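You operate a simulated robot arm through the tools that you are given. There is no shell and no other tool.

Carry out the task below with a simulated robot arm. There is one attempt and no reset: what you move stays moved.

TASK
Run the electric toothbrush down till its ring shows red, then charge it till green.
Fine: button on, then off; only then the toilet-side switch on; when green, stand it in the toothbrush cup; plug untouched. Set down upright: electric toothbrush.

Only the result counts: the job must be done as asked and must still hold three seconds after the hand-in. Knocking over, shifting, dropping, spilling or breaking anything else fails it.

THE ROBOT
A 7-joint arm with a two-finger parallel gripper, fixed in place. Base frame: the origin is on the floor under the middle of its stand, x ahead of it, y to its left, z up; the work surface is at about z = 760. Readings come in mm, degrees, newtons and seconds.
With the tool pointing down near the work surface it reaches from about 220 to 740 mm from the base axis. Its first joint turns from -166.0 to 166.0 degrees. Payload 1.57 kg.
The TCP is the grasp point between the finger pads, 30 mm short of the fingertips. In the tool frame z runs along the fingers and y along their closing line. The gripper opens to 110 mm. The fingers are 24 mm wide and 12 mm thick; the gripper's body (48 by 112 mm) begins 78 mm behind the TCP.
Orientation is that of the tool frame in the base frame, as a unit quaternion [x, y, z, w]. With the fingers straight down and closing along the base's y, the tool's x points along the base's -x, its y along +y and its z along -z.

THE INTERFACE
- The arm moves only by the tool move_arm. Its argument "rows" is a list of rows, each an object of numbers (a shift or turn left out is 0, a gripper value left out holds the last): "x", "y", "z": the shift along the tool's x, y, z in units of 20 mm (1.0 is 20 mm); "wx", "wy", "wz": the turn, a rotation vector about the tool's x, y, z in units of 8 degrees (1.0 is 8 degrees); "claw": the closure, from 0 (fully open) to 1 (shut). In form: [{"x": .., "y": .., "z": .., "wx": .., "wy": .., "wz": .., "claw": ..}, ...]. A call has 1 to 20 rows; each row shifts and turns the commanded pose from where the row before left it, along the tool's axes as they then stand. A call with a number of a shift or a turn outside -1 to 1 is refused whole. Rows are played at 5 a second. More than 50 mm and 8.6 degrees between two rows, or a gripper value outside its range, and nothing of the call is played. Where a pose cannot be reached the arm comes as near as it can. A force on the tool above 40 N (or 10 N above the force at the start of the call, whichever is more), or a blocked arm, ends the call early, and 0.2 s more pass. Each finger travels about 45 mm/s and halts on what it meets, pressing with about 24 N; the grip force reading is that of the motor and also rises with nothing between the fingers. The clock runs only during rows and for 0.2 s after the last one: add rows that do not move to give the fingers time. It gives the time, the measured TCP pose, the force on the tool (base axes), the opening and the grip force at its end, in the units of the frame above (readings bear some noise), with the torque about the TCP (base axes, N m) and any sound that the robot's microphone picked up, and new pictures: "show" is both (left out), scene, wrist or none.
- Cameras (640 x 400 px; columns grow to the right, rows downward): "scene" is fixed at [399.6, 498.6, 1380.1]; the picture's right is [-0.99, 0.15, 0.00], its down [0.04, 0.27, -0.96] and it looks along [-0.14, -0.95, -0.28] (base axes); focal length 347 px, centre (320, 200). "wrist" rides on the gripper at [70, 16, -141] in the tool frame; the picture's right is [-0.23, 0.97, 0.00], its down [-0.85, -0.20, -0.48] and it looks along [-0.47, -0.11, 0.88] (tool axes); focal length 222 px, centre (320, 200). There is no depth. A picture from a camera that has moved, and an enlarged one, comes with that camera's place and axes in the base frame and with its lens.
- move_column(by): slides the trunk up (or, below 0, down) by that many mm; the arm rides with it, the base frame stays. It gives what a move gives, with no picture.
- close_up(camera, box): a new picture of the part [left, top, right, bottom] of that camera's present view, enlarged. It takes no simulated time.
- sign_off(): hands the job in; it is judged then, once.

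Nothing tells you positions but the pictures and the camera data. Unless the task says otherwise, let go and move clear before handing in.

The tools are called after "Request:" as name(argument=value, ...) on one line, values as JSON. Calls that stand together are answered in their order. move_arm: Moves the arm, as the interface text tells. Its arguments: {"type":"object","properties":{"rows":{"type":"array","items":{"type":"object","properties":{"x":{"type":"number"},"y":{"type":"number"},"z":{"type":"number"},"wx":{"type":"number"},"wy":{"type":"number"},"wz":{"type":"number"},"claw":{"type":"number"}}}},"show":{"type":"string","enum":["both","scene","wrist","none"]}},"required":["rows"]} The other tools are called the same way: move_column (by) moves the trunk up or down; close_up (camera, box) takes an enlarged picture of a part of a camera's view; sign_off () hands the job in.

At the start:

```text
time_s: 0.0
tool_pos: [94.7, -472.0, 1282.0]
orientation: [0.0, 1.0, 0.0, 0.0]
force: [0.0, -0.5, -0.3]
torque: [-0.01, -0.01, -0.01]
grip_width: 110.0
finger_force: 0.0
trunk travel left (down, up): [-472.0, 118.0]
```

scene: 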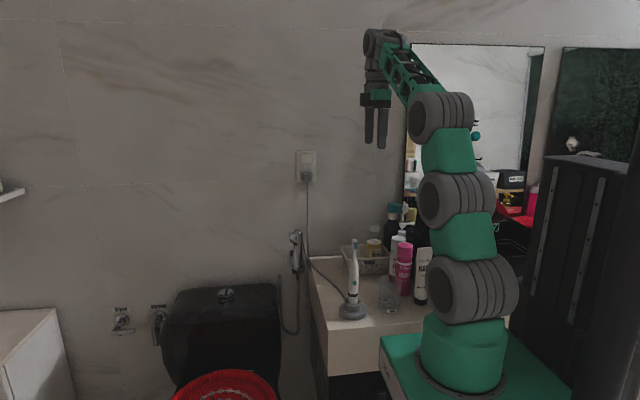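
wrist: 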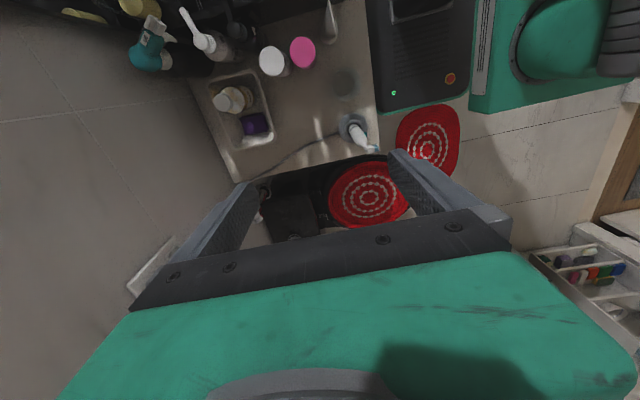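

I see a bathroom: the toothbrush stands on its charger at the counter's edge by the toilet, with a wall outlet above. I'll take close-ups before moving anything.

Request:
close_up(camera="scene", box=[300, 200, 460, 330])

Request:
close_up(camera="scene", box=[270, 130, 350, 200])

Request:
close_up(camera="scene", box=[330, 230, 390, 330])

Request:
close_up(camera="wrist", box=[200, 0, 460, 200])

```text
3.08 times, centred on (380, 265) of scene
camera zoom: at [399.6, 498.6, 1380.1], right [-0.99, 0.15, 0.0], down [0.04, 0.27, -0.96], along [-0.14, -0.95, -0.28], focal length 1067 px, centre (135, 0)
```

zoom: 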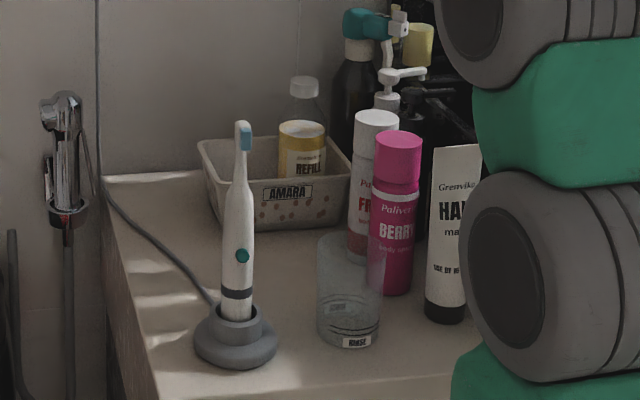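

```text
5.71 times, centred on (310, 165) of scene
camera zoom: at [399.6, 498.6, 1380.1], right [-0.99, 0.15, 0.0], down [0.04, 0.27, -0.96], along [-0.14, -0.95, -0.28], focal length 1982 px, centre (377, 400)
```

zoom: 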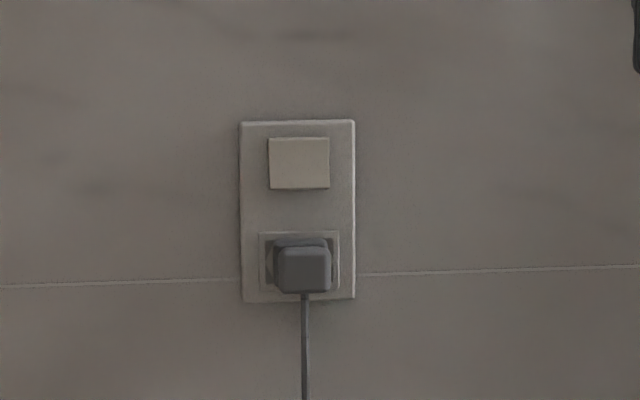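

```text
4.00 times, centred on (360, 280) of scene
camera zoom: at [399.6, 498.6, 1380.1], right [-0.99, 0.15, 0.0], down [0.04, 0.27, -0.96], along [-0.14, -0.95, -0.28], focal length 1388 px, centre (160, -120)
```

zoom: 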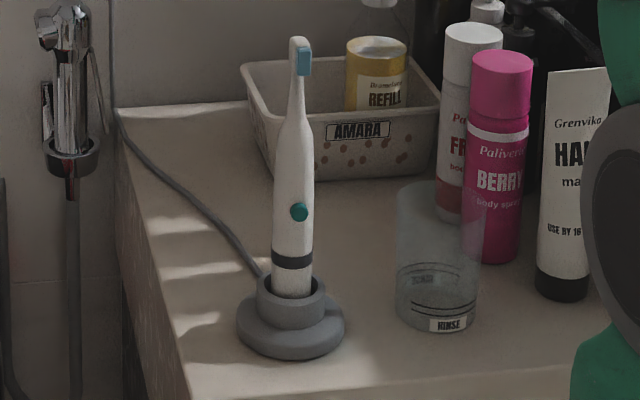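

```text
2.00 times, centred on (330, 100) of wrist
camera zoom: at [25.3, -455.9, 1424.2], right [0.23, 0.97, 0.0], down [0.85, -0.2, 0.48], along [0.47, -0.11, -0.88], focal length 444 px, centre (300, 400)
```

zoom: 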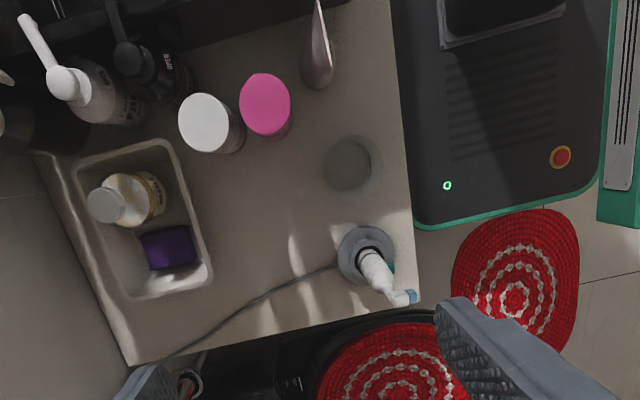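

The clear glass is labelled "RINSE", so the toothbrush cup may be a different vessel. I'll look at the rest of both views before deciding.

Request:
close_up(camera="scene", box=[400, 120, 640, 270])

Request:
close_up(camera="scene", box=[0, 170, 320, 400])

Request:
close_up(camera="wrist", box=[0, 0, 240, 150])

Request:
close_up(camera="wrist", box=[440, 150, 640, 330])

Request:
close_up(camera="scene", box=[480, 120, 640, 220])

```text
2.67 times, centred on (520, 195) of scene
camera zoom: at [399.6, 498.6, 1380.1], right [-0.99, 0.15, 0.0], down [0.04, 0.27, -0.96], along [-0.14, -0.95, -0.28], focal length 925 px, centre (-213, 213)
```

zoom: 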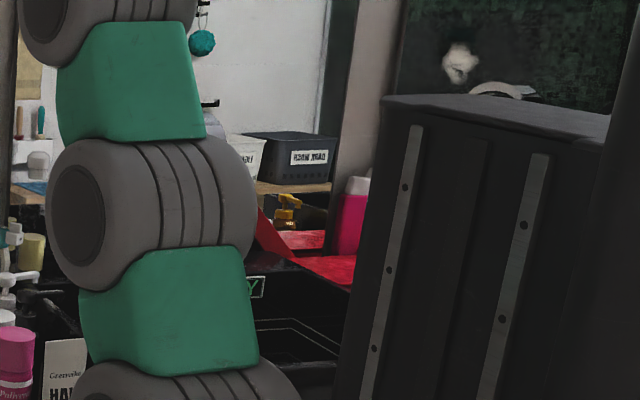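

```text
1.74 times, centred on (160, 285) of scene
camera zoom: at [399.6, 498.6, 1380.1], right [-0.99, 0.15, 0.0], down [0.04, 0.27, -0.96], along [-0.14, -0.95, -0.28], focal length 603 px, centre (598, 52)
```

zoom: 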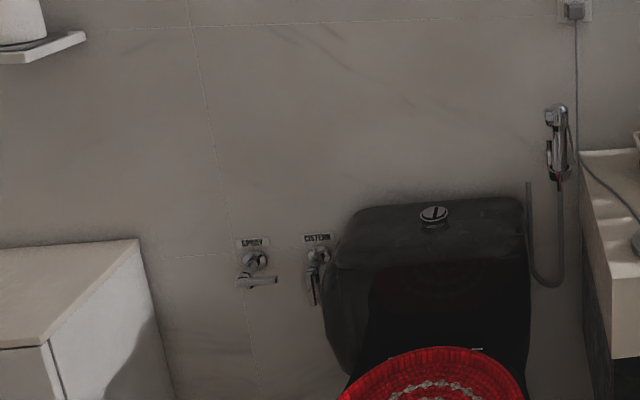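

```text
2.67 times, centred on (120, 75) of wrist
camera zoom: at [25.3, -455.9, 1424.2], right [0.23, 0.97, 0.0], down [0.85, -0.2, 0.48], along [0.47, -0.11, -0.88], focal length 592 px, centre (853, 533)
```

zoom: 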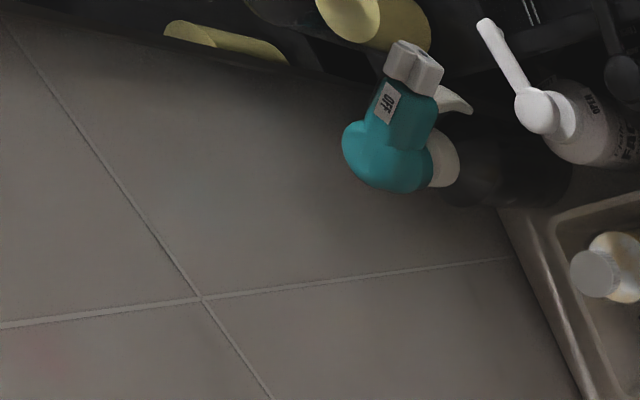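

```text
2.22 times, centred on (540, 240) of wrist
camera zoom: at [25.3, -455.9, 1424.2], right [0.23, 0.97, 0.0], down [0.85, -0.2, 0.48], along [0.47, -0.11, -0.88], focal length 494 px, centre (-169, 111)
```

zoom: 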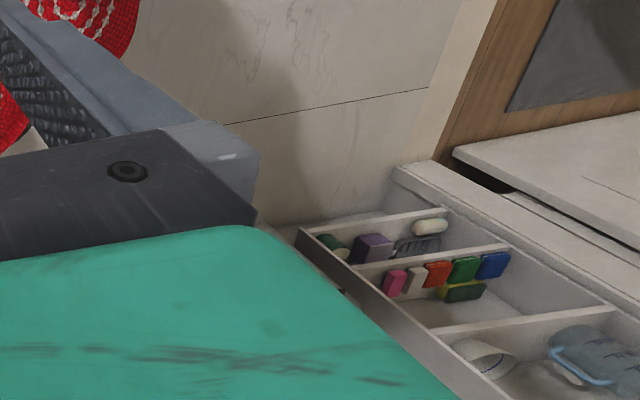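

```text
4.00 times, centred on (560, 170) of scene
camera zoom: at [399.6, 498.6, 1380.1], right [-0.99, 0.15, 0.0], down [0.04, 0.27, -0.96], along [-0.14, -0.95, -0.28], focal length 1388 px, centre (-640, 320)
```

zoom: 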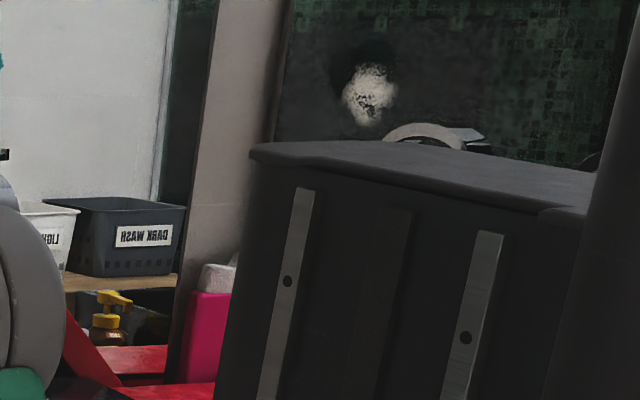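

The brush on its charger is at about (168, -390), the RINSE glass at about (52, -400), and the wall switch and outlet at about (262, -795, 1163). The counter continues toward -x, so I'll tilt the wrist to look there for the toothbrush cup and any other switch.

Request:
move_arm(rows=[{"wy": 1, "claw": 0.5}, {"wy": 1}, {"wy": 1}, {"wy": 1}, {"wy": 1}, {"wy": 1}], show="both")

```text
time_s: 1.4
tool_pos: [92.7, -451.2, 1227.6]
orientation: [0.001, 0.985, 0.0, -0.171]
force: [0.1, -0.8, 0.1]
torque: [0.0, 0.03, 0.0]
grip_width: 54.9
finger_force: 0.1
out of reach, approached as far as the arm can: row 2, 3, 4, 5, 6
trunk travel left (down, up): [-472.0, 118.0]
camera wrist: at [75.5, -434.8, 1385.0], right [0.22, 0.97, -0.08], down [0.97, -0.2, 0.16], along [0.14, -0.11, -0.98], focal length 222 px, centre (320, 200)
```

scene: 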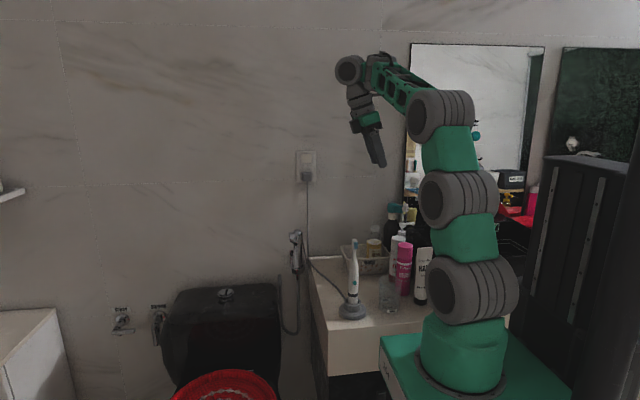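
wrist: 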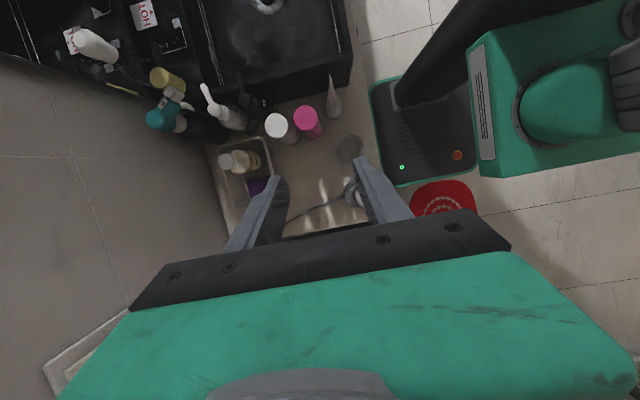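

The arm is close to its upper reach limit here. The wrist view now shows a black sink further along -x, so I'll zoom in on that.

Request:
close_up(camera="wrist", box=[0, 0, 380, 220])

Request:
close_up(camera="wrist", box=[60, 0, 260, 140])

Request:
close_up(camera="wrist", box=[200, 60, 380, 220])

```text
1.68 times, centred on (190, 110) of wrist
camera zoom: at [75.5, -434.8, 1385.0], right [0.22, 0.97, -0.08], down [0.97, -0.2, 0.16], along [0.14, -0.11, -0.98], focal length 374 px, centre (539, 352)
```

zoom: 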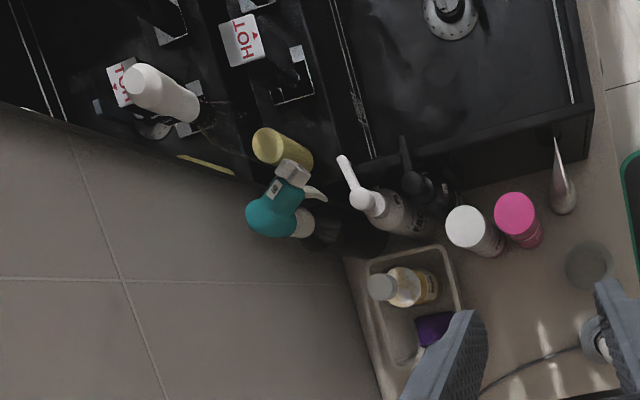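

```text
2.86 times, centred on (160, 70) of wrist
camera zoom: at [75.5, -434.8, 1385.0], right [0.22, 0.97, -0.08], down [0.97, -0.2, 0.16], along [0.14, -0.11, -0.98], focal length 635 px, centre (777, 571)
```

zoom: 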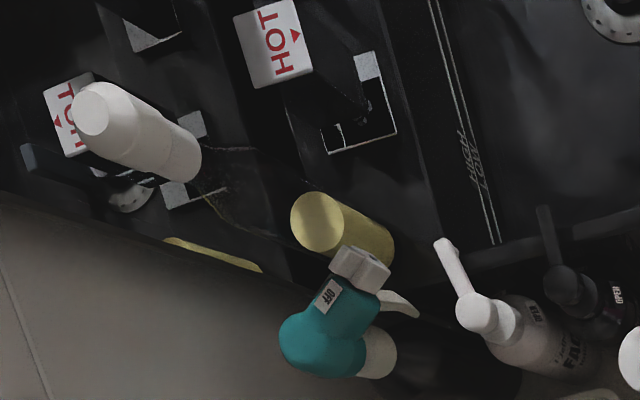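

```text
2.50 times, centred on (290, 140) of wrist
camera zoom: at [75.5, -434.8, 1385.0], right [0.22, 0.97, -0.08], down [0.97, -0.2, 0.16], along [0.14, -0.11, -0.98], focal length 555 px, centre (395, 350)
```

zoom: 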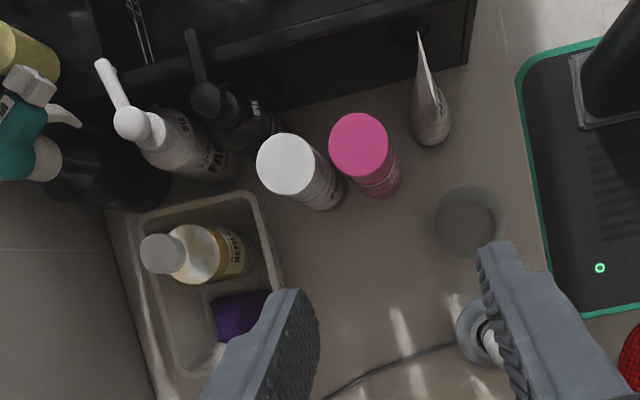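

Request:
move_arm(rows=[{"x": -0.52, "z": 0.917}, {"x": -0.52, "z": 0.917}, {"x": -0.52, "z": 0.917}, {"x": -0.52, "z": 0.917}, {"x": -0.52, "z": 0.917}, {"x": -0.52, "z": 0.917}, {"x": -0.52, "z": 0.917}, {"x": -0.52, "z": 0.917}, {"x": -0.52, "z": 0.917}, {}], show="both")

```text
time_s: 3.6
tool_pos: [123.0, -450.0, 1039.2]
orientation: [0.001, 0.985, 0.0, -0.172]
force: [-0.4, 0.9, 0.0]
torque: [0.02, 0.02, 0.01]
grip_width: 55.1
finger_force: 0.0
trunk travel left (down, up): [-472.0, 118.0]
camera wrist: at [105.9, -434.2, 1197.6], right [0.22, 0.97, -0.08], down [0.97, -0.2, 0.16], along [0.14, -0.11, -0.98], focal length 222 px, centre (320, 200)
```

scene: 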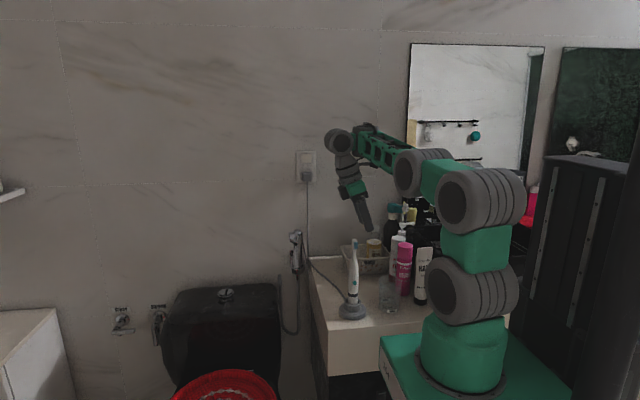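
wrist: 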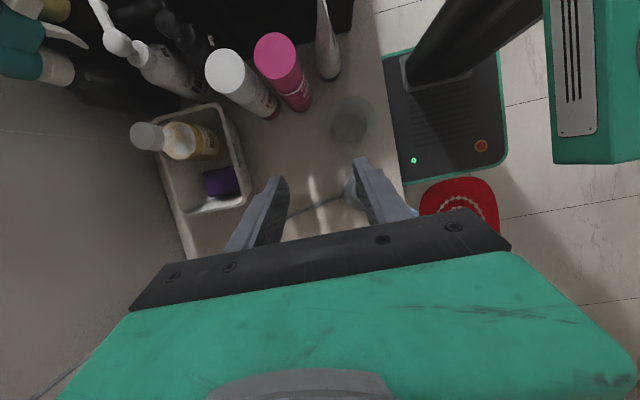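

Request:
move_arm(rows=[{"wy": 1, "x": 0.8}, {"wy": 1, "x": 0.8}, {"wy": 1, "x": 0.8}, {"wy": 1, "x": 0.8}, {"wy": 1, "x": 0.8}, {}], show="both")

```text
time_s: 4.0
tool_pos: [116.7, -449.0, 1043.1]
orientation: [0.0, 0.977, 0.004, -0.214]
force: [-6.1, -7.4, -31.6]
torque: [0.65, -0.65, 0.04]
grip_width: 55.0
finger_force: 0.0
out of reach, approached as far as the arm can: row 1, 2
trunk travel left (down, up): [-472.0, 118.0]
stopped in row 2: the force on the tool passed its limit at 77 N (the readings are from after the stop); the commanded pose is now the measured one
camera wrist: at [112.0, -435.5, 1202.5], right [0.21, 0.97, -0.09], down [0.98, -0.2, 0.08], along [0.06, -0.1, -0.99], focal length 222 px, centre (320, 200)
```

scene: 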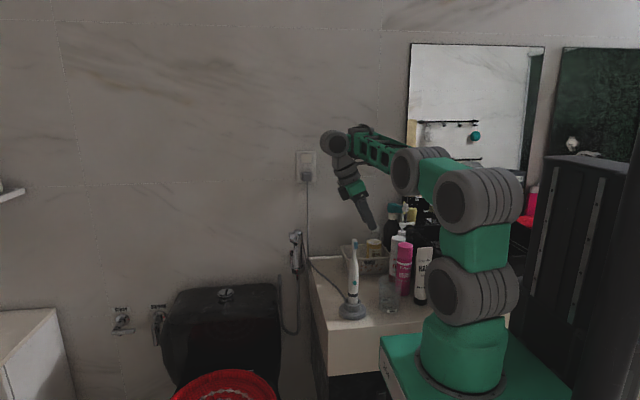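
wrist: 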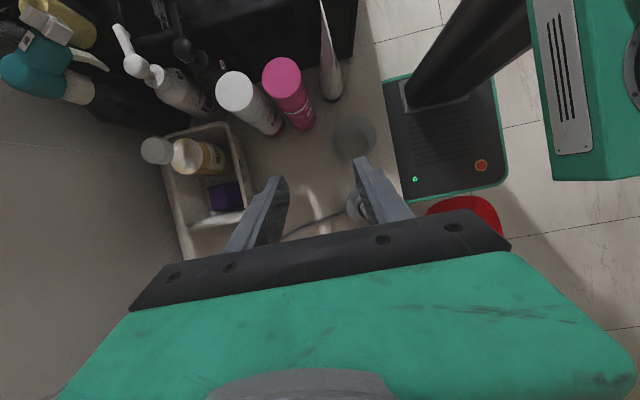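

That row stopped on force with nothing visible near the gripper, possibly a joint limit or self-contact. I'll run a still row to check the reading.

Request:
move_arm(rows=[{}, {}], show="none")

Request:
close_up(camera="scene", box=[300, 110, 440, 240])

```text
time_s: 4.8
tool_pos: [116.8, -449.9, 1043.6]
orientation: [0.001, 0.977, 0.004, -0.214]
force: [-5.4, -6.5, -25.0]
torque: [0.68, -0.64, 0.03]
grip_width: 55.3
finger_force: 0.1
trunk travel left (down, up): [-472.0, 118.0]
stopped in row 2: the force on the tool passed its limit at 43 N (the readings are from after the stop); the commanded pose is now the measured one
```

```text
3.08 times, centred on (370, 175) of scene
camera zoom: at [399.6, 498.6, 1380.1], right [-0.99, 0.15, 0.0], down [0.04, 0.27, -0.96], along [-0.14, -0.95, -0.28], focal length 1067 px, centre (166, 277)
```

zoom: 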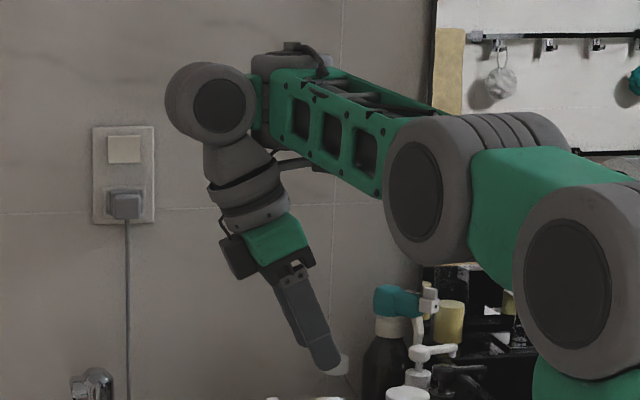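

The gripper side is folding against the forearm, so I'll back off that tilt.

Request:
move_arm(rows=[{"wy": -0.5}, {"wy": -0.5}, {"wy": -0.5}, {"wy": -0.5}, {}], show="none")

```text
time_s: 6.0
tool_pos: [115.9, -451.4, 1043.4]
orientation: [0.001, 0.997, 0.003, -0.076]
force: [0.7, 0.1, 0.4]
torque: [-0.02, 0.01, -0.01]
grip_width: 54.9
finger_force: 0.1
trunk travel left (down, up): [-472.0, 118.0]
```

Request:
move_arm(rows=[{"wz": 1}, {"wz": 1}, {"wz": 1}, {"wz": 1}, {"wz": 1}, {"wz": 1}, {"wz": 1}, {"wz": 1}, {"wz": 1}, {"wz": 1}, {"wz": 1}, {}], show="both")

```text
time_s: 8.6
tool_pos: [117.1, -449.9, 1046.2]
orientation: [0.694, 0.716, -0.05, -0.057]
force: [0.2, 0.8, 0.4]
torque: [-0.03, 0.02, -0.01]
grip_width: 55.2
finger_force: 0.1
trunk travel left (down, up): [-472.0, 118.0]
camera wrist: at [152.2, -382.1, 1184.3], right [0.97, -0.2, -0.15], down [-0.1, -0.86, 0.49], along [-0.23, -0.46, -0.86], focal length 222 px, centre (320, 200)
```

scene: 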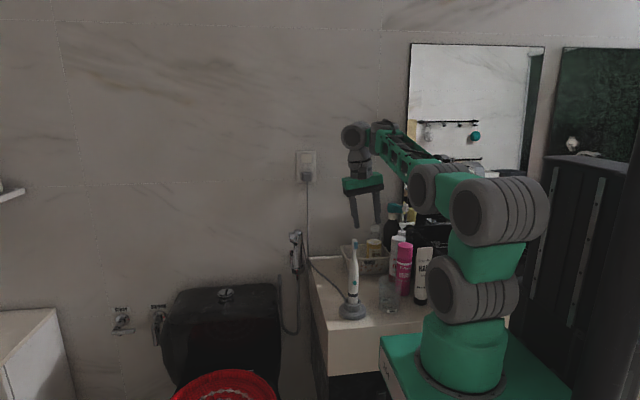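
wrist: 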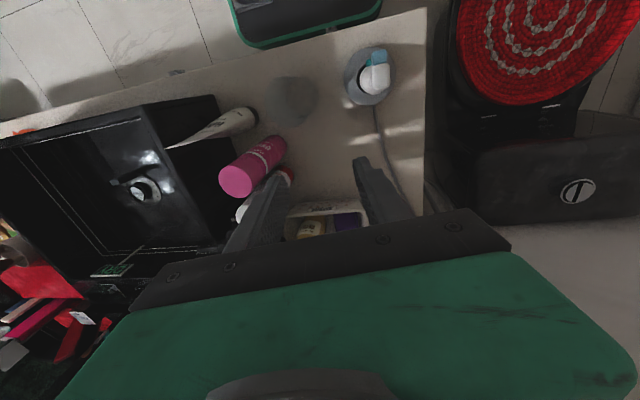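

Request:
close_up(camera="wrist", box=[0, 60, 260, 260])

Request:
close_up(camera="wrist", box=[0, 200, 130, 390])

Request:
close_up(camera="wrist", box=[200, 40, 420, 240])

```text
2.00 times, centred on (130, 160) of wrist
camera zoom: at [152.2, -382.1, 1184.3], right [0.97, -0.2, -0.15], down [-0.1, -0.86, 0.49], along [-0.23, -0.46, -0.86], focal length 444 px, centre (700, 280)
```

zoom: 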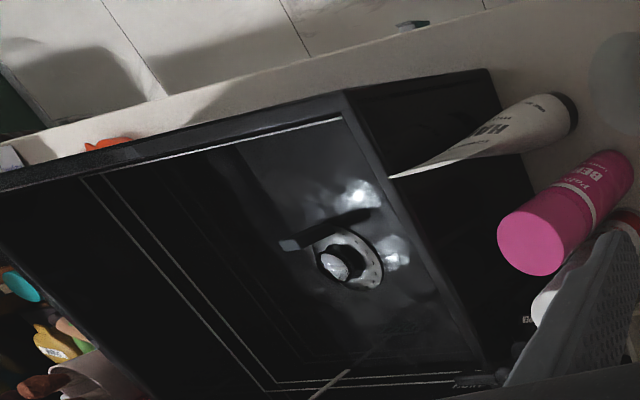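

```text
2.11 times, centred on (65, 295) of wrist
camera zoom: at [152.2, -382.1, 1184.3], right [0.97, -0.2, -0.15], down [-0.1, -0.86, 0.49], along [-0.23, -0.46, -0.86], focal length 468 px, centre (857, 0)
```

zoom: 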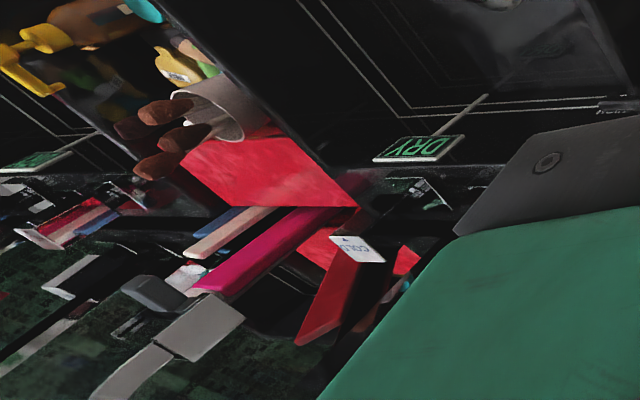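

```text
2.00 times, centred on (310, 140) of wrist
camera zoom: at [152.2, -382.1, 1184.3], right [0.97, -0.2, -0.15], down [-0.1, -0.86, 0.49], along [-0.23, -0.46, -0.86], focal length 444 px, centre (340, 320)
```

zoom: 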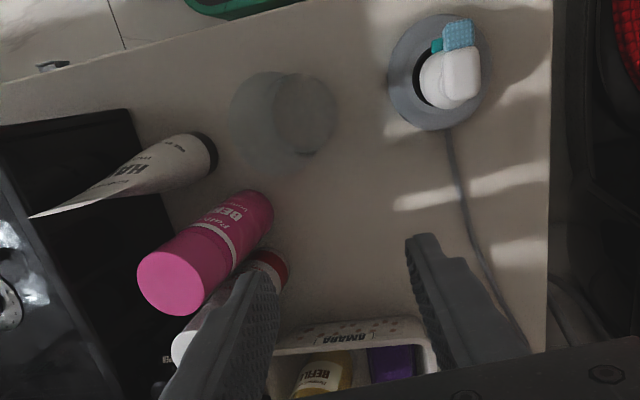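

Beyond the sink there is a cup holding brushes, with bottles, roughly at x ≈ -700. I'll turn the wrist back and move the camera over the sink to look further that way.

Request:
move_arm(rows=[{"wz": -1, "z": -0.5}, {"wz": -1, "z": -0.5}, {"wz": -1, "z": -0.5}, {"wz": -1, "z": -0.5}, {"wz": -1, "z": -0.5}, {"wz": -1, "z": -0.5}, {"wz": -1, "z": -0.5}, {"wz": -1, "z": -0.5}, {"wz": -1, "z": -0.5}, {"wz": -1, "z": -0.5}, {"wz": -1, "z": -0.5}, {}], show="none")

Request:
move_arm(rows=[{"x": 1}, {"x": 1}, {"x": 1}, {"x": 1}, {"x": 1}, {"x": 1}, {"x": 1}, {"x": 1}, {"x": 1}, {"x": 1}, {"x": 1}, {"x": 1}, {"x": 1}, {}], show="both")

```text
time_s: 11.2
tool_pos: [132.8, -451.6, 1151.6]
orientation: [0.001, 0.997, 0.005, -0.077]
force: [0.0, 0.2, 0.1]
torque: [0.0, 0.01, -0.02]
grip_width: 55.1
finger_force: 0.0
trunk travel left (down, up): [-472.0, 118.0]
```

```text
time_s: 14.2
tool_pos: [-125.1, -450.3, 1192.2]
orientation: [0.001, 0.997, 0.004, -0.076]
force: [0.2, -0.2, 0.3]
torque: [0.02, -0.04, 0.01]
grip_width: 54.8
finger_force: 0.0
trunk travel left (down, up): [-472.0, 118.0]
camera wrist: at [-172.7, -435.1, 1343.9], right [0.23, 0.97, -0.03], down [0.92, -0.2, 0.34], along [0.33, -0.1, -0.94], focal length 222 px, centre (320, 200)
```

scene: 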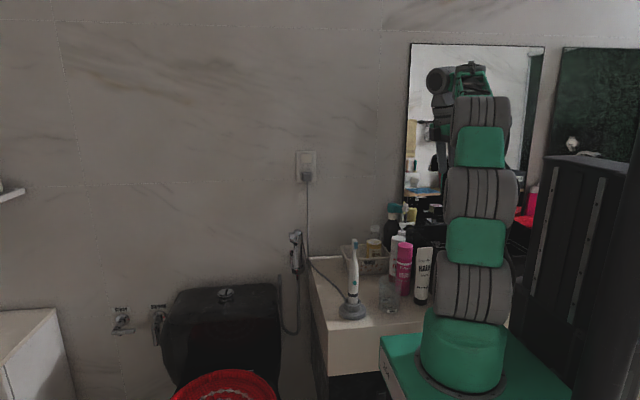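
wrist: 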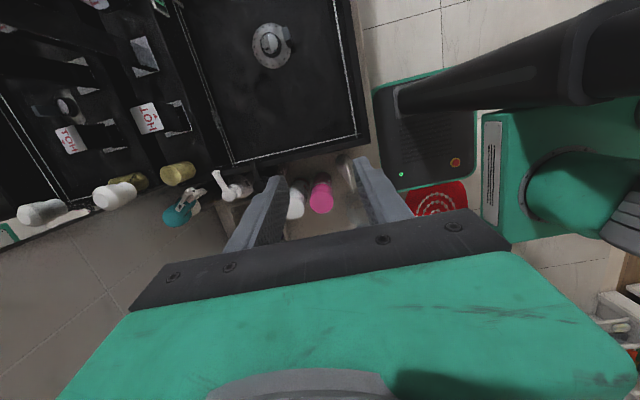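

Request:
move_arm(rows=[{"x": 1}, {"x": 1}, {"x": 1}, {"x": 1}, {"x": 1}, {"x": 1}, {"x": 1}, {"x": 1}, {"x": 1}, {"x": 1}, {"x": 1}, {"x": 1}, {}], show="both")

```text
time_s: 17.0
tool_pos: [-328.1, -438.7, 1214.7]
orientation: [0.0, 0.997, 0.004, -0.076]
force: [1.3, -0.1, -0.2]
torque: [0.02, -0.01, -0.03]
grip_width: 54.7
finger_force: 0.0
out of reach, approached as far as the arm can: row 10, 11, 12
trunk travel left (down, up): [-472.0, 118.0]
camera wrist: at [-376.4, -423.5, 1364.8], right [0.23, 0.97, -0.03], down [0.92, -0.2, 0.34], along [0.33, -0.1, -0.94], focal length 222 px, centre (320, 200)
```

scene: 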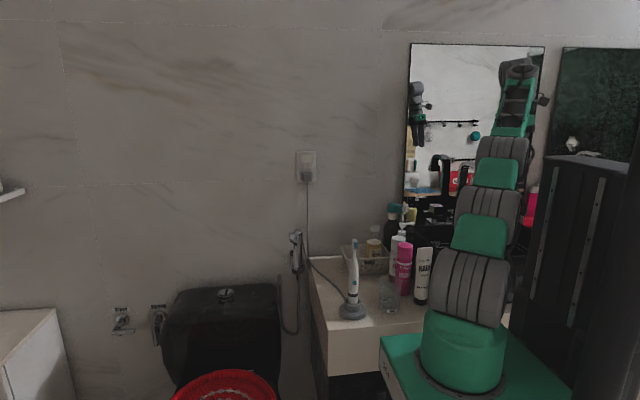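
wrist: 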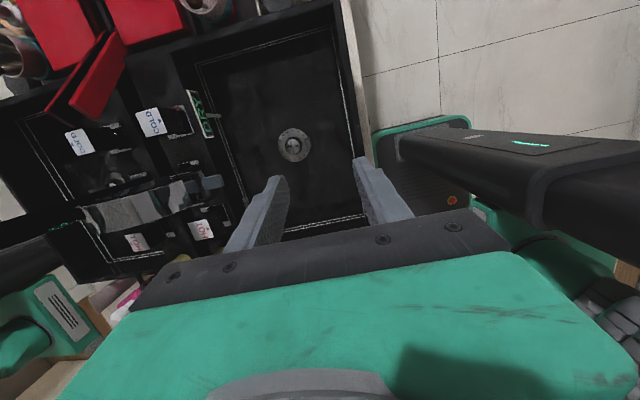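

Request:
close_up(camera="wrist", box=[0, 0, 360, 140])

Request:
close_up(camera="wrist", box=[150, 0, 350, 60])

Request:
close_up(camera="scene", box=[400, 80, 560, 240])

```text
1.78 times, centred on (180, 70) of wrist
camera zoom: at [-376.4, -423.5, 1364.8], right [0.23, 0.97, -0.03], down [0.92, -0.2, 0.34], along [0.33, -0.1, -0.94], focal length 395 px, centre (569, 431)
```

zoom: 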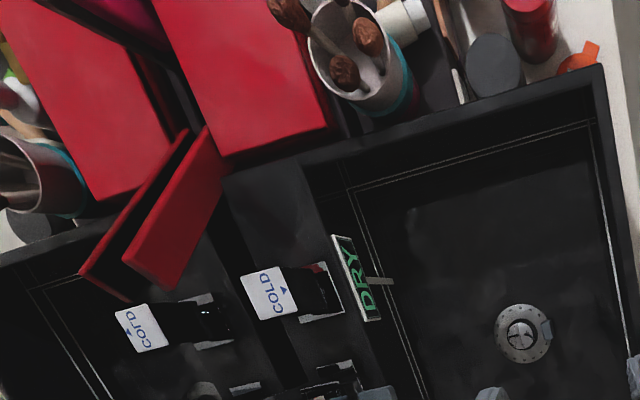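

```text
3.20 times, centred on (250, 30) of wrist
camera zoom: at [-376.4, -423.5, 1364.8], right [0.23, 0.97, -0.03], down [0.92, -0.2, 0.34], along [0.33, -0.1, -0.94], focal length 711 px, centre (544, 744)
```

zoom: 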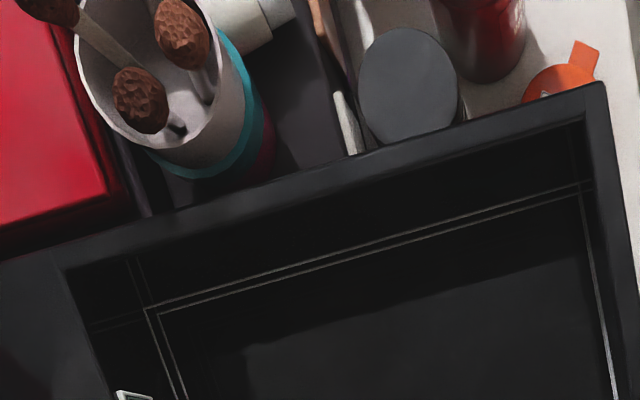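

```text
2.50 times, centred on (480, 160) of scene
camera zoom: at [399.6, 498.6, 1380.1], right [-0.99, 0.15, 0.0], down [0.04, 0.27, -0.96], along [-0.14, -0.95, -0.28], focal length 867 px, centre (-80, 300)
```

zoom: 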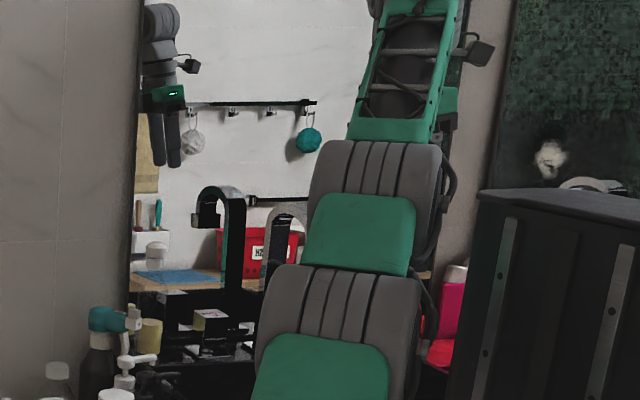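

Beyond the sink I see makeup brushes in a cup, a red box and some jars, but that's not a toothbrush cup and it's too far away. The mirror in the scene view shows a shelf with something holding brushes on the +y side, so I'll swing round and look there.

Request:
move_arm(rows=[{"wy": -0.55, "x": -1}, {"wy": -0.55, "x": -1}, {"x": -1}, {"x": -1}, {"x": -1}, {"x": -1}, {"x": -1}, {"x": -1}, {"x": -1}, {"x": -1}, {"x": -1}, {"x": -1}, {"x": -1}, {"x": -1}, {"x": -1}, {"x": -1}, {"x": -1}, {"x": -1}, {"x": -1}, {"x": -1}], show="none")

Request:
move_arm(rows=[{"x": -1}, {"x": -1}, {"x": -1}, {"x": -1}, {"x": -1}, {"x": -1}, {"x": -1}, {"x": -1}, {"x": -1, "y": 0.3}, {"x": -1, "y": 0.6}, {"x": -1, "y": 1}, {"x": -1, "y": 1}, {"x": -1, "y": 1}, {"x": -1, "y": 1}, {"x": -1, "y": 1}, {"y": 1}, {"y": 1}, {"y": 1}, {"y": 1}, {"y": 1}], show="both")

```text
time_s: 21.2
tool_pos: [72.4, -439.2, 1208.3]
orientation: [0.001, 1.0, 0.005, 0.001]
force: [-0.3, -0.2, 0.0]
torque: [0.02, -0.01, -0.01]
grip_width: 54.7
finger_force: 0.1
trunk travel left (down, up): [-472.0, 118.0]
```

```text
time_s: 25.4
tool_pos: [370.7, -220.3, 1210.8]
orientation: [0.001, 1.0, 0.005, 0.001]
force: [-0.2, 0.3, 0.1]
torque: [0.02, -0.01, 0.01]
grip_width: 55.1
finger_force: 0.1
trunk travel left (down, up): [-472.0, 118.0]
camera wrist: at [301.5, -205.0, 1353.0], right [0.23, 0.97, 0.01], down [0.85, -0.2, 0.48], along [0.47, -0.1, -0.88], focal length 222 px, centre (320, 200)
```

scene: 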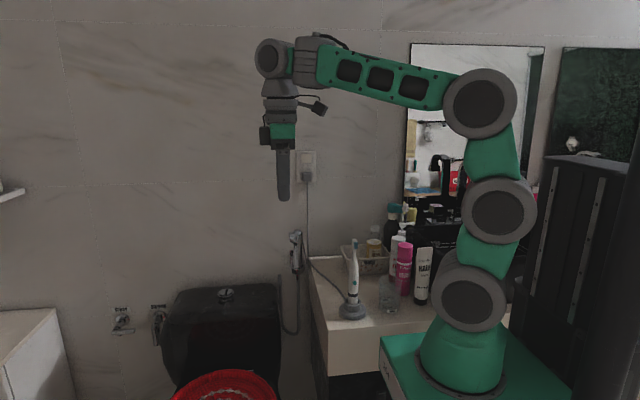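
wrist: 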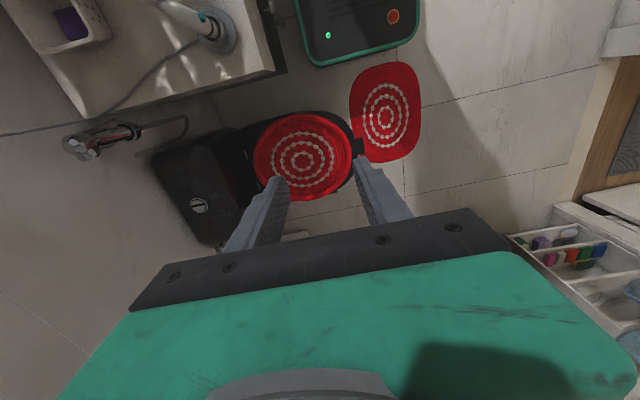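

Request:
move_arm(rows=[{"y": 1}, {"y": 1}, {"y": 1}, {"y": 1}, {"y": 1}, {"y": 1}, {"y": 1}, {"y": 1}, {"y": 1}, {"y": 1}, {"y": 1}, {"y": 1}], show="none")

Request:
move_arm(rows=[{"wz": 1}, {"wz": 1}, {"wz": 1}, {"wz": 1}, {"wz": 1}, {"wz": 1}, {"wz": 1}, {"wz": 1}, {"wz": 1}, {"wz": 1}, {"wz": 1}, {"wz": 0.25}, {}], show="both")

```text
time_s: 28.0
tool_pos: [372.0, 20.3, 1211.9]
orientation: [0.001, 1.0, 0.005, 0.001]
force: [-0.5, -0.2, 0.4]
torque: [-0.05, -0.01, -0.01]
grip_width: 55.0
finger_force: 0.0
trunk travel left (down, up): [-472.0, 118.0]
```

```text
time_s: 30.8
tool_pos: [372.0, 20.5, 1212.8]
orientation: [0.709, 0.705, 0.003, -0.002]
force: [-0.7, 0.3, 0.0]
torque: [0.01, 0.01, 0.0]
grip_width: 55.2
finger_force: 0.1
trunk travel left (down, up): [-472.0, 118.0]
camera wrist: at [388.0, 88.4, 1355.9], right [0.97, -0.23, 0.0], down [-0.2, -0.86, 0.47], along [-0.11, -0.46, -0.88], focal length 222 px, centre (320, 200)
```

scene: 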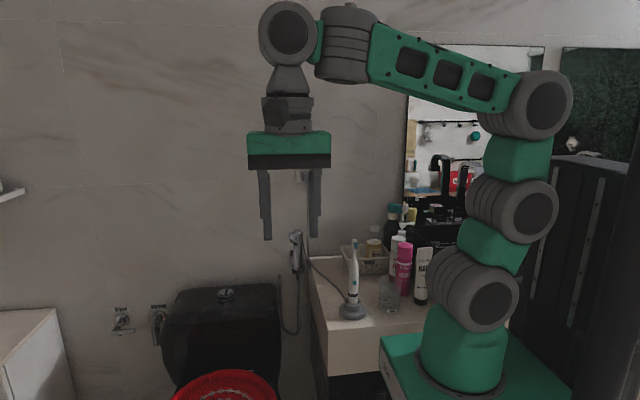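
wrist: 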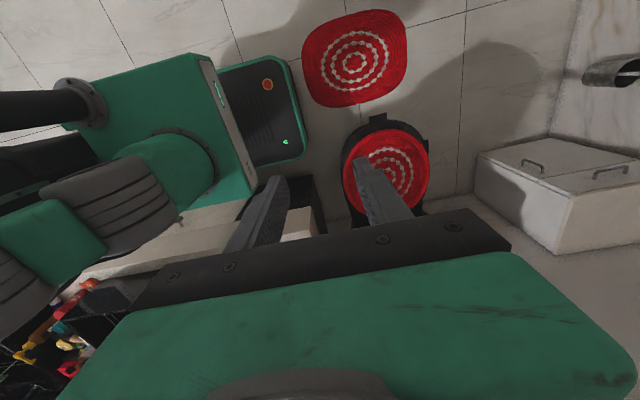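

Request:
move_arm(rows=[{"wy": 1}, {"wy": 1}, {"wy": 1}, {"wy": 1}, {"wy": 1}, {"wy": 1}, {"wy": 1}, {"wy": 1}, {}], show="both")

```text
time_s: 32.8
tool_pos: [372.5, 16.3, 1212.3]
orientation: [0.691, 0.69, 0.148, -0.156]
force: [0.7, 0.2, 0.9]
torque: [-0.04, -0.01, -0.01]
grip_width: 55.1
finger_force: 0.1
out of reach, approached as far as the arm can: row 1, 4, 5, 6, 7, 8
trunk travel left (down, up): [-472.0, 118.0]
camera wrist: at [390.1, 19.9, 1370.1], right [0.97, -0.21, -0.11], down [-0.2, -0.98, 0.08], along [-0.12, -0.05, -0.99], focal length 222 px, centre (320, 200)
```

scene: 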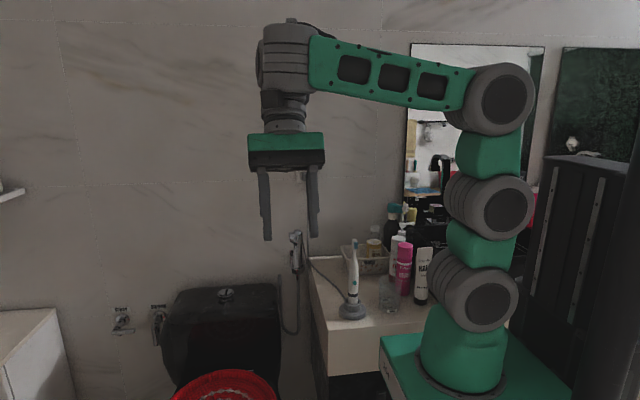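
wrist: 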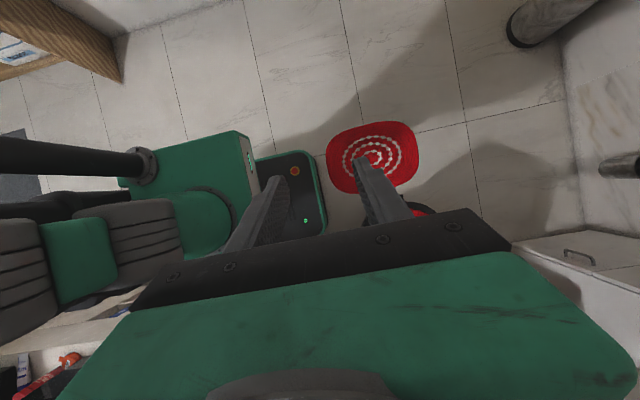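

Request:
close_up(camera="wrist", box=[0, 0, 160, 100])

Request:
close_up(camera="wrist", box=[0, 280, 160, 400])

Request:
close_up(camera="scene", box=[400, 110, 480, 240])

```text
4.00 times, centred on (80, 50) of wrist
camera zoom: at [390.1, 19.9, 1370.1], right [0.97, -0.21, -0.11], down [-0.2, -0.98, 0.08], along [-0.12, -0.05, -0.99], focal length 888 px, centre (1280, 800)
```

zoom: 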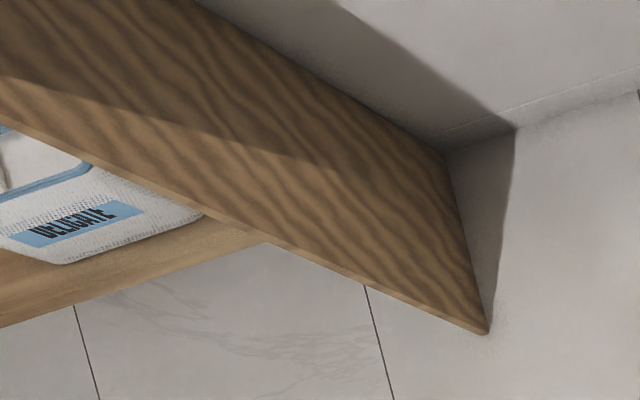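

```text
3.33 times, centred on (80, 340) of wrist
camera zoom: at [390.1, 19.9, 1370.1], right [0.97, -0.21, -0.11], down [-0.2, -0.98, 0.08], along [-0.12, -0.05, -0.99], focal length 740 px, centre (1120, -267)
```

zoom: 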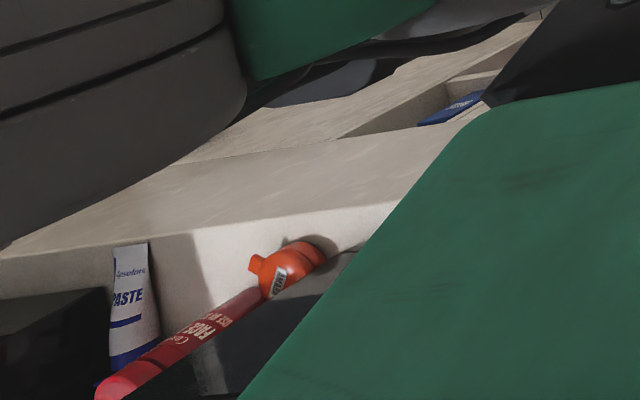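

```text
3.08 times, centred on (440, 175) of scene
camera zoom: at [399.6, 498.6, 1380.1], right [-0.99, 0.15, 0.0], down [0.04, 0.27, -0.96], along [-0.14, -0.95, -0.28], focal length 1067 px, centre (-49, 277)
```

zoom: 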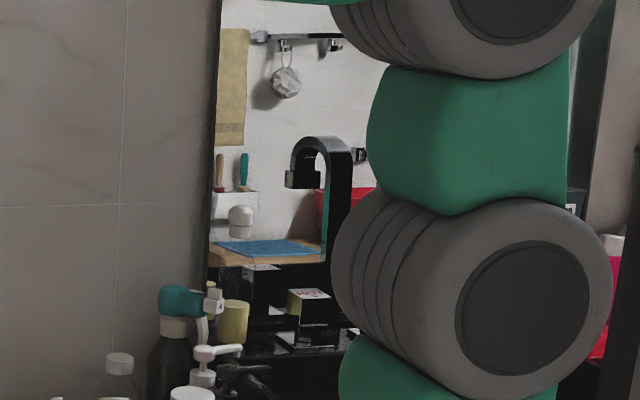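

The +y side has only a laundry shelf and floor, nothing like a toothbrush cup within reach. I'll go back and look closely at the counter and the sink's back ledge, including the yellow cylinder.

Request:
move_arm(rows=[{"wy": -1}, {"wy": -1}, {"wy": -1}, {"wy": -0.1}, {"wz": -1}, {"wz": -1}, {"wz": -1}, {"wz": -1}, {"wz": -1}, {"wz": -1}, {"wz": -1}, {"wz": -1}, {"wz": -1}, {"wz": -1}, {"wz": -1}, {"wz": -0.25}, {}], show="none")

Request:
move_arm(rows=[{"y": -1}, {"y": -1}, {"y": -1}, {"y": -1}, {"y": -1}, {"y": -1}, {"y": -1}, {"y": -1}, {"y": -1}, {"y": -1}, {"y": -1}, {"y": -1}, {"y": -1, "x": 1}, {"y": -1, "x": 1}, {"y": -1, "x": 1}, {"y": -1, "x": 1}, {"y": -1, "x": 1}, {"y": -1, "x": 1}, {"y": -1, "x": 1}, {"y": -1, "x": 1}], show="none")

Request:
move_arm(rows=[{"wz": -1, "x": 0.5}, {"wz": -1, "x": 0.5}, {"wz": -1, "x": 0.5}, {"wz": -1, "x": 0.3}, {"wz": -1, "x": 0.3}, {"wz": -1}, {"wz": -1}, {"wz": -1}, {"wz": -1}, {"wz": -1}, {"wz": -1}, {"wz": -0.25}, {}], show="both")

```text
time_s: 36.4
tool_pos: [373.9, 16.8, 1214.4]
orientation: [-0.001, 1.0, 0.0, -0.005]
force: [0.4, 0.6, -0.7]
torque: [0.04, 0.01, -0.03]
grip_width: 55.0
finger_force: 0.1
trunk travel left (down, up): [-472.0, 118.0]
```

```text
time_s: 40.6
tool_pos: [213.4, -383.3, 1214.2]
orientation: [0.001, 1.0, 0.001, -0.006]
force: [-0.4, -0.6, 0.9]
torque: [-0.01, -0.02, -0.04]
grip_width: 54.9
finger_force: 0.1
trunk travel left (down, up): [-472.0, 118.0]
```

```text
time_s: 43.4
tool_pos: [172.7, -394.1, 1217.2]
orientation: [-0.707, 0.707, 0.004, -0.003]
force: [0.1, 0.3, -0.2]
torque: [0.02, 0.0, -0.01]
grip_width: 54.9
finger_force: 0.0
trunk travel left (down, up): [-472.0, 118.0]
camera wrist: at [158.0, -462.9, 1358.5], right [-0.97, 0.23, 0.01], down [0.2, 0.85, 0.48], along [0.1, 0.47, -0.88], focal length 222 px, centre (320, 200)
```

scene: 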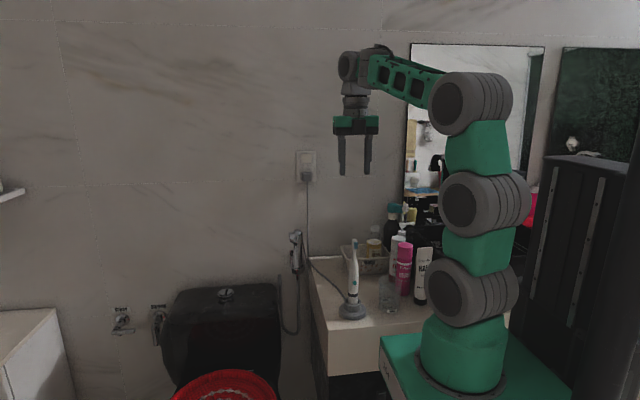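
wrist: 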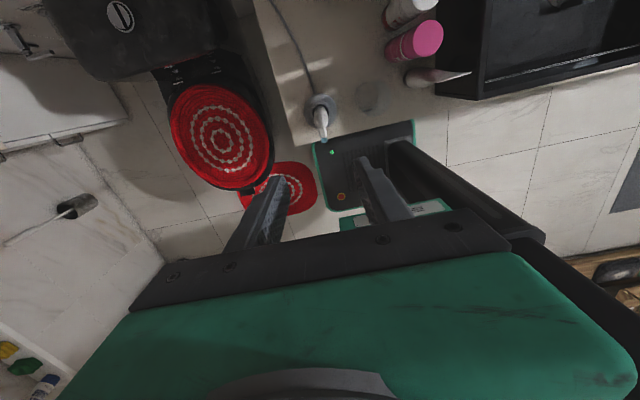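

Request:
move_arm(rows=[{"y": 1}, {"y": 1}, {"y": 1}, {"y": 1}, {"y": 1}, {"y": 1}, {"y": 1}, {"y": 1}, {"y": 1}, {"y": 1}, {"y": 1}, {"y": 1}, {"wy": 1}, {"wy": 1}, {"wy": 1}, {"wy": 1}, {}], show="both")

```text
time_s: 47.0
tool_pos: [-48.0, -379.4, 1237.9]
orientation: [0.68, -0.68, 0.195, 0.194]
force: [-0.3, -0.3, 1.3]
torque: [-0.01, -0.03, 0.01]
grip_width: 54.9
finger_force: 0.1
out of reach, approached as far as the arm can: row 7, 8, 9, 10, 12, 13, 14, 15, 16
trunk travel left (down, up): [-472.0, 118.0]
camera wrist: at [-64.7, -363.7, 1396.3], right [-0.97, 0.19, -0.12], down [0.2, 0.98, -0.05], along [0.11, -0.07, -0.99], focal length 222 px, centre (320, 200)
```

scene: 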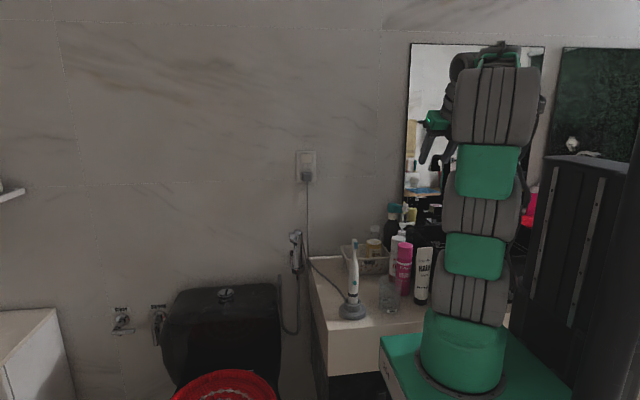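
wrist: 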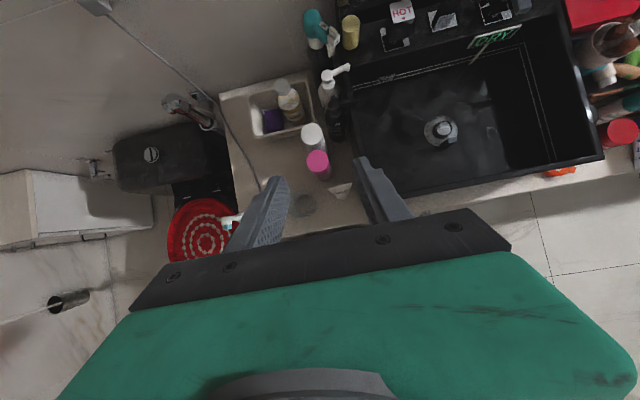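

Good, an overhead view of the whole counter and sink. I'll zoom in on each part.

Request:
close_up(camera="wrist", box=[290, 0, 420, 90])

Request:
close_up(camera="wrist", box=[540, 0, 640, 180])

Request:
close_up(camera="wrist", box=[210, 50, 370, 220])

Request:
close_up(camera="wrist", box=[0, 0, 220, 220])

```text
4.44 times, centred on (355, 45) of wrist
camera zoom: at [-64.7, -363.7, 1396.3], right [-0.97, 0.19, -0.12], down [0.2, 0.98, -0.05], along [0.11, -0.07, -0.99], focal length 987 px, centre (164, 889)
```

zoom: 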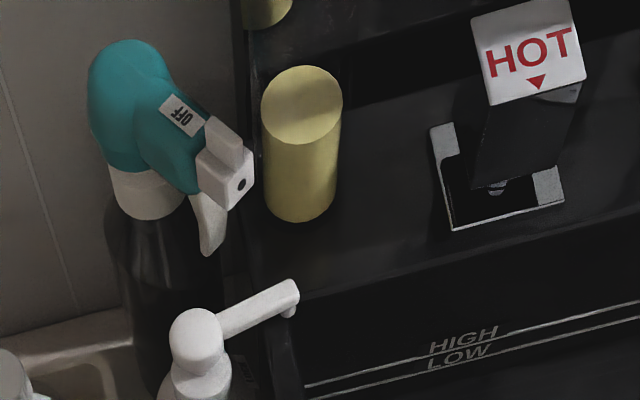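

```text
2.22 times, centred on (590, 90) of wrist
camera zoom: at [-64.7, -363.7, 1396.3], right [-0.97, 0.19, -0.12], down [0.2, 0.98, -0.05], along [0.11, -0.07, -0.99], focal length 494 px, centre (-280, 444)
```

zoom: 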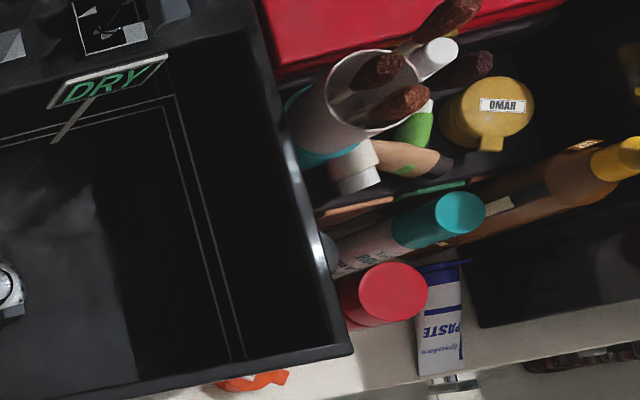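

```text
2.35 times, centred on (290, 135) of wrist
camera zoom: at [-64.7, -363.7, 1396.3], right [-0.97, 0.19, -0.12], down [0.2, 0.98, -0.05], along [0.11, -0.07, -0.99], focal length 523 px, centre (391, 353)
```

zoom: 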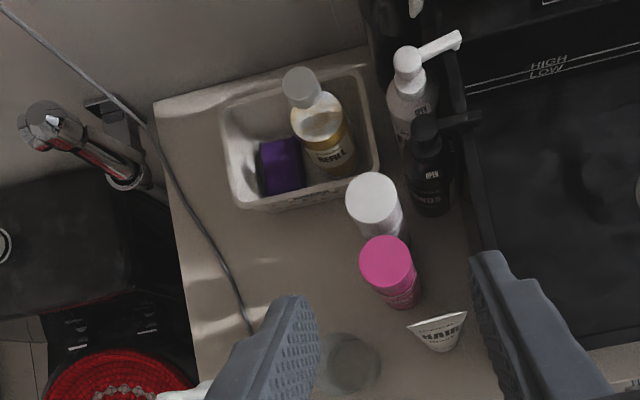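

```text
1.82 times, centred on (110, 110) of wrist
camera zoom: at [-64.7, -363.7, 1396.3], right [-0.97, 0.19, -0.12], down [0.2, 0.98, -0.05], along [0.11, -0.07, -0.99], focal length 404 px, centre (702, 364)
```

zoom: 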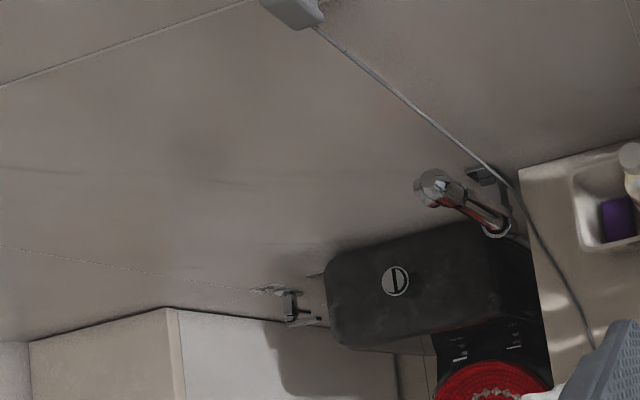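

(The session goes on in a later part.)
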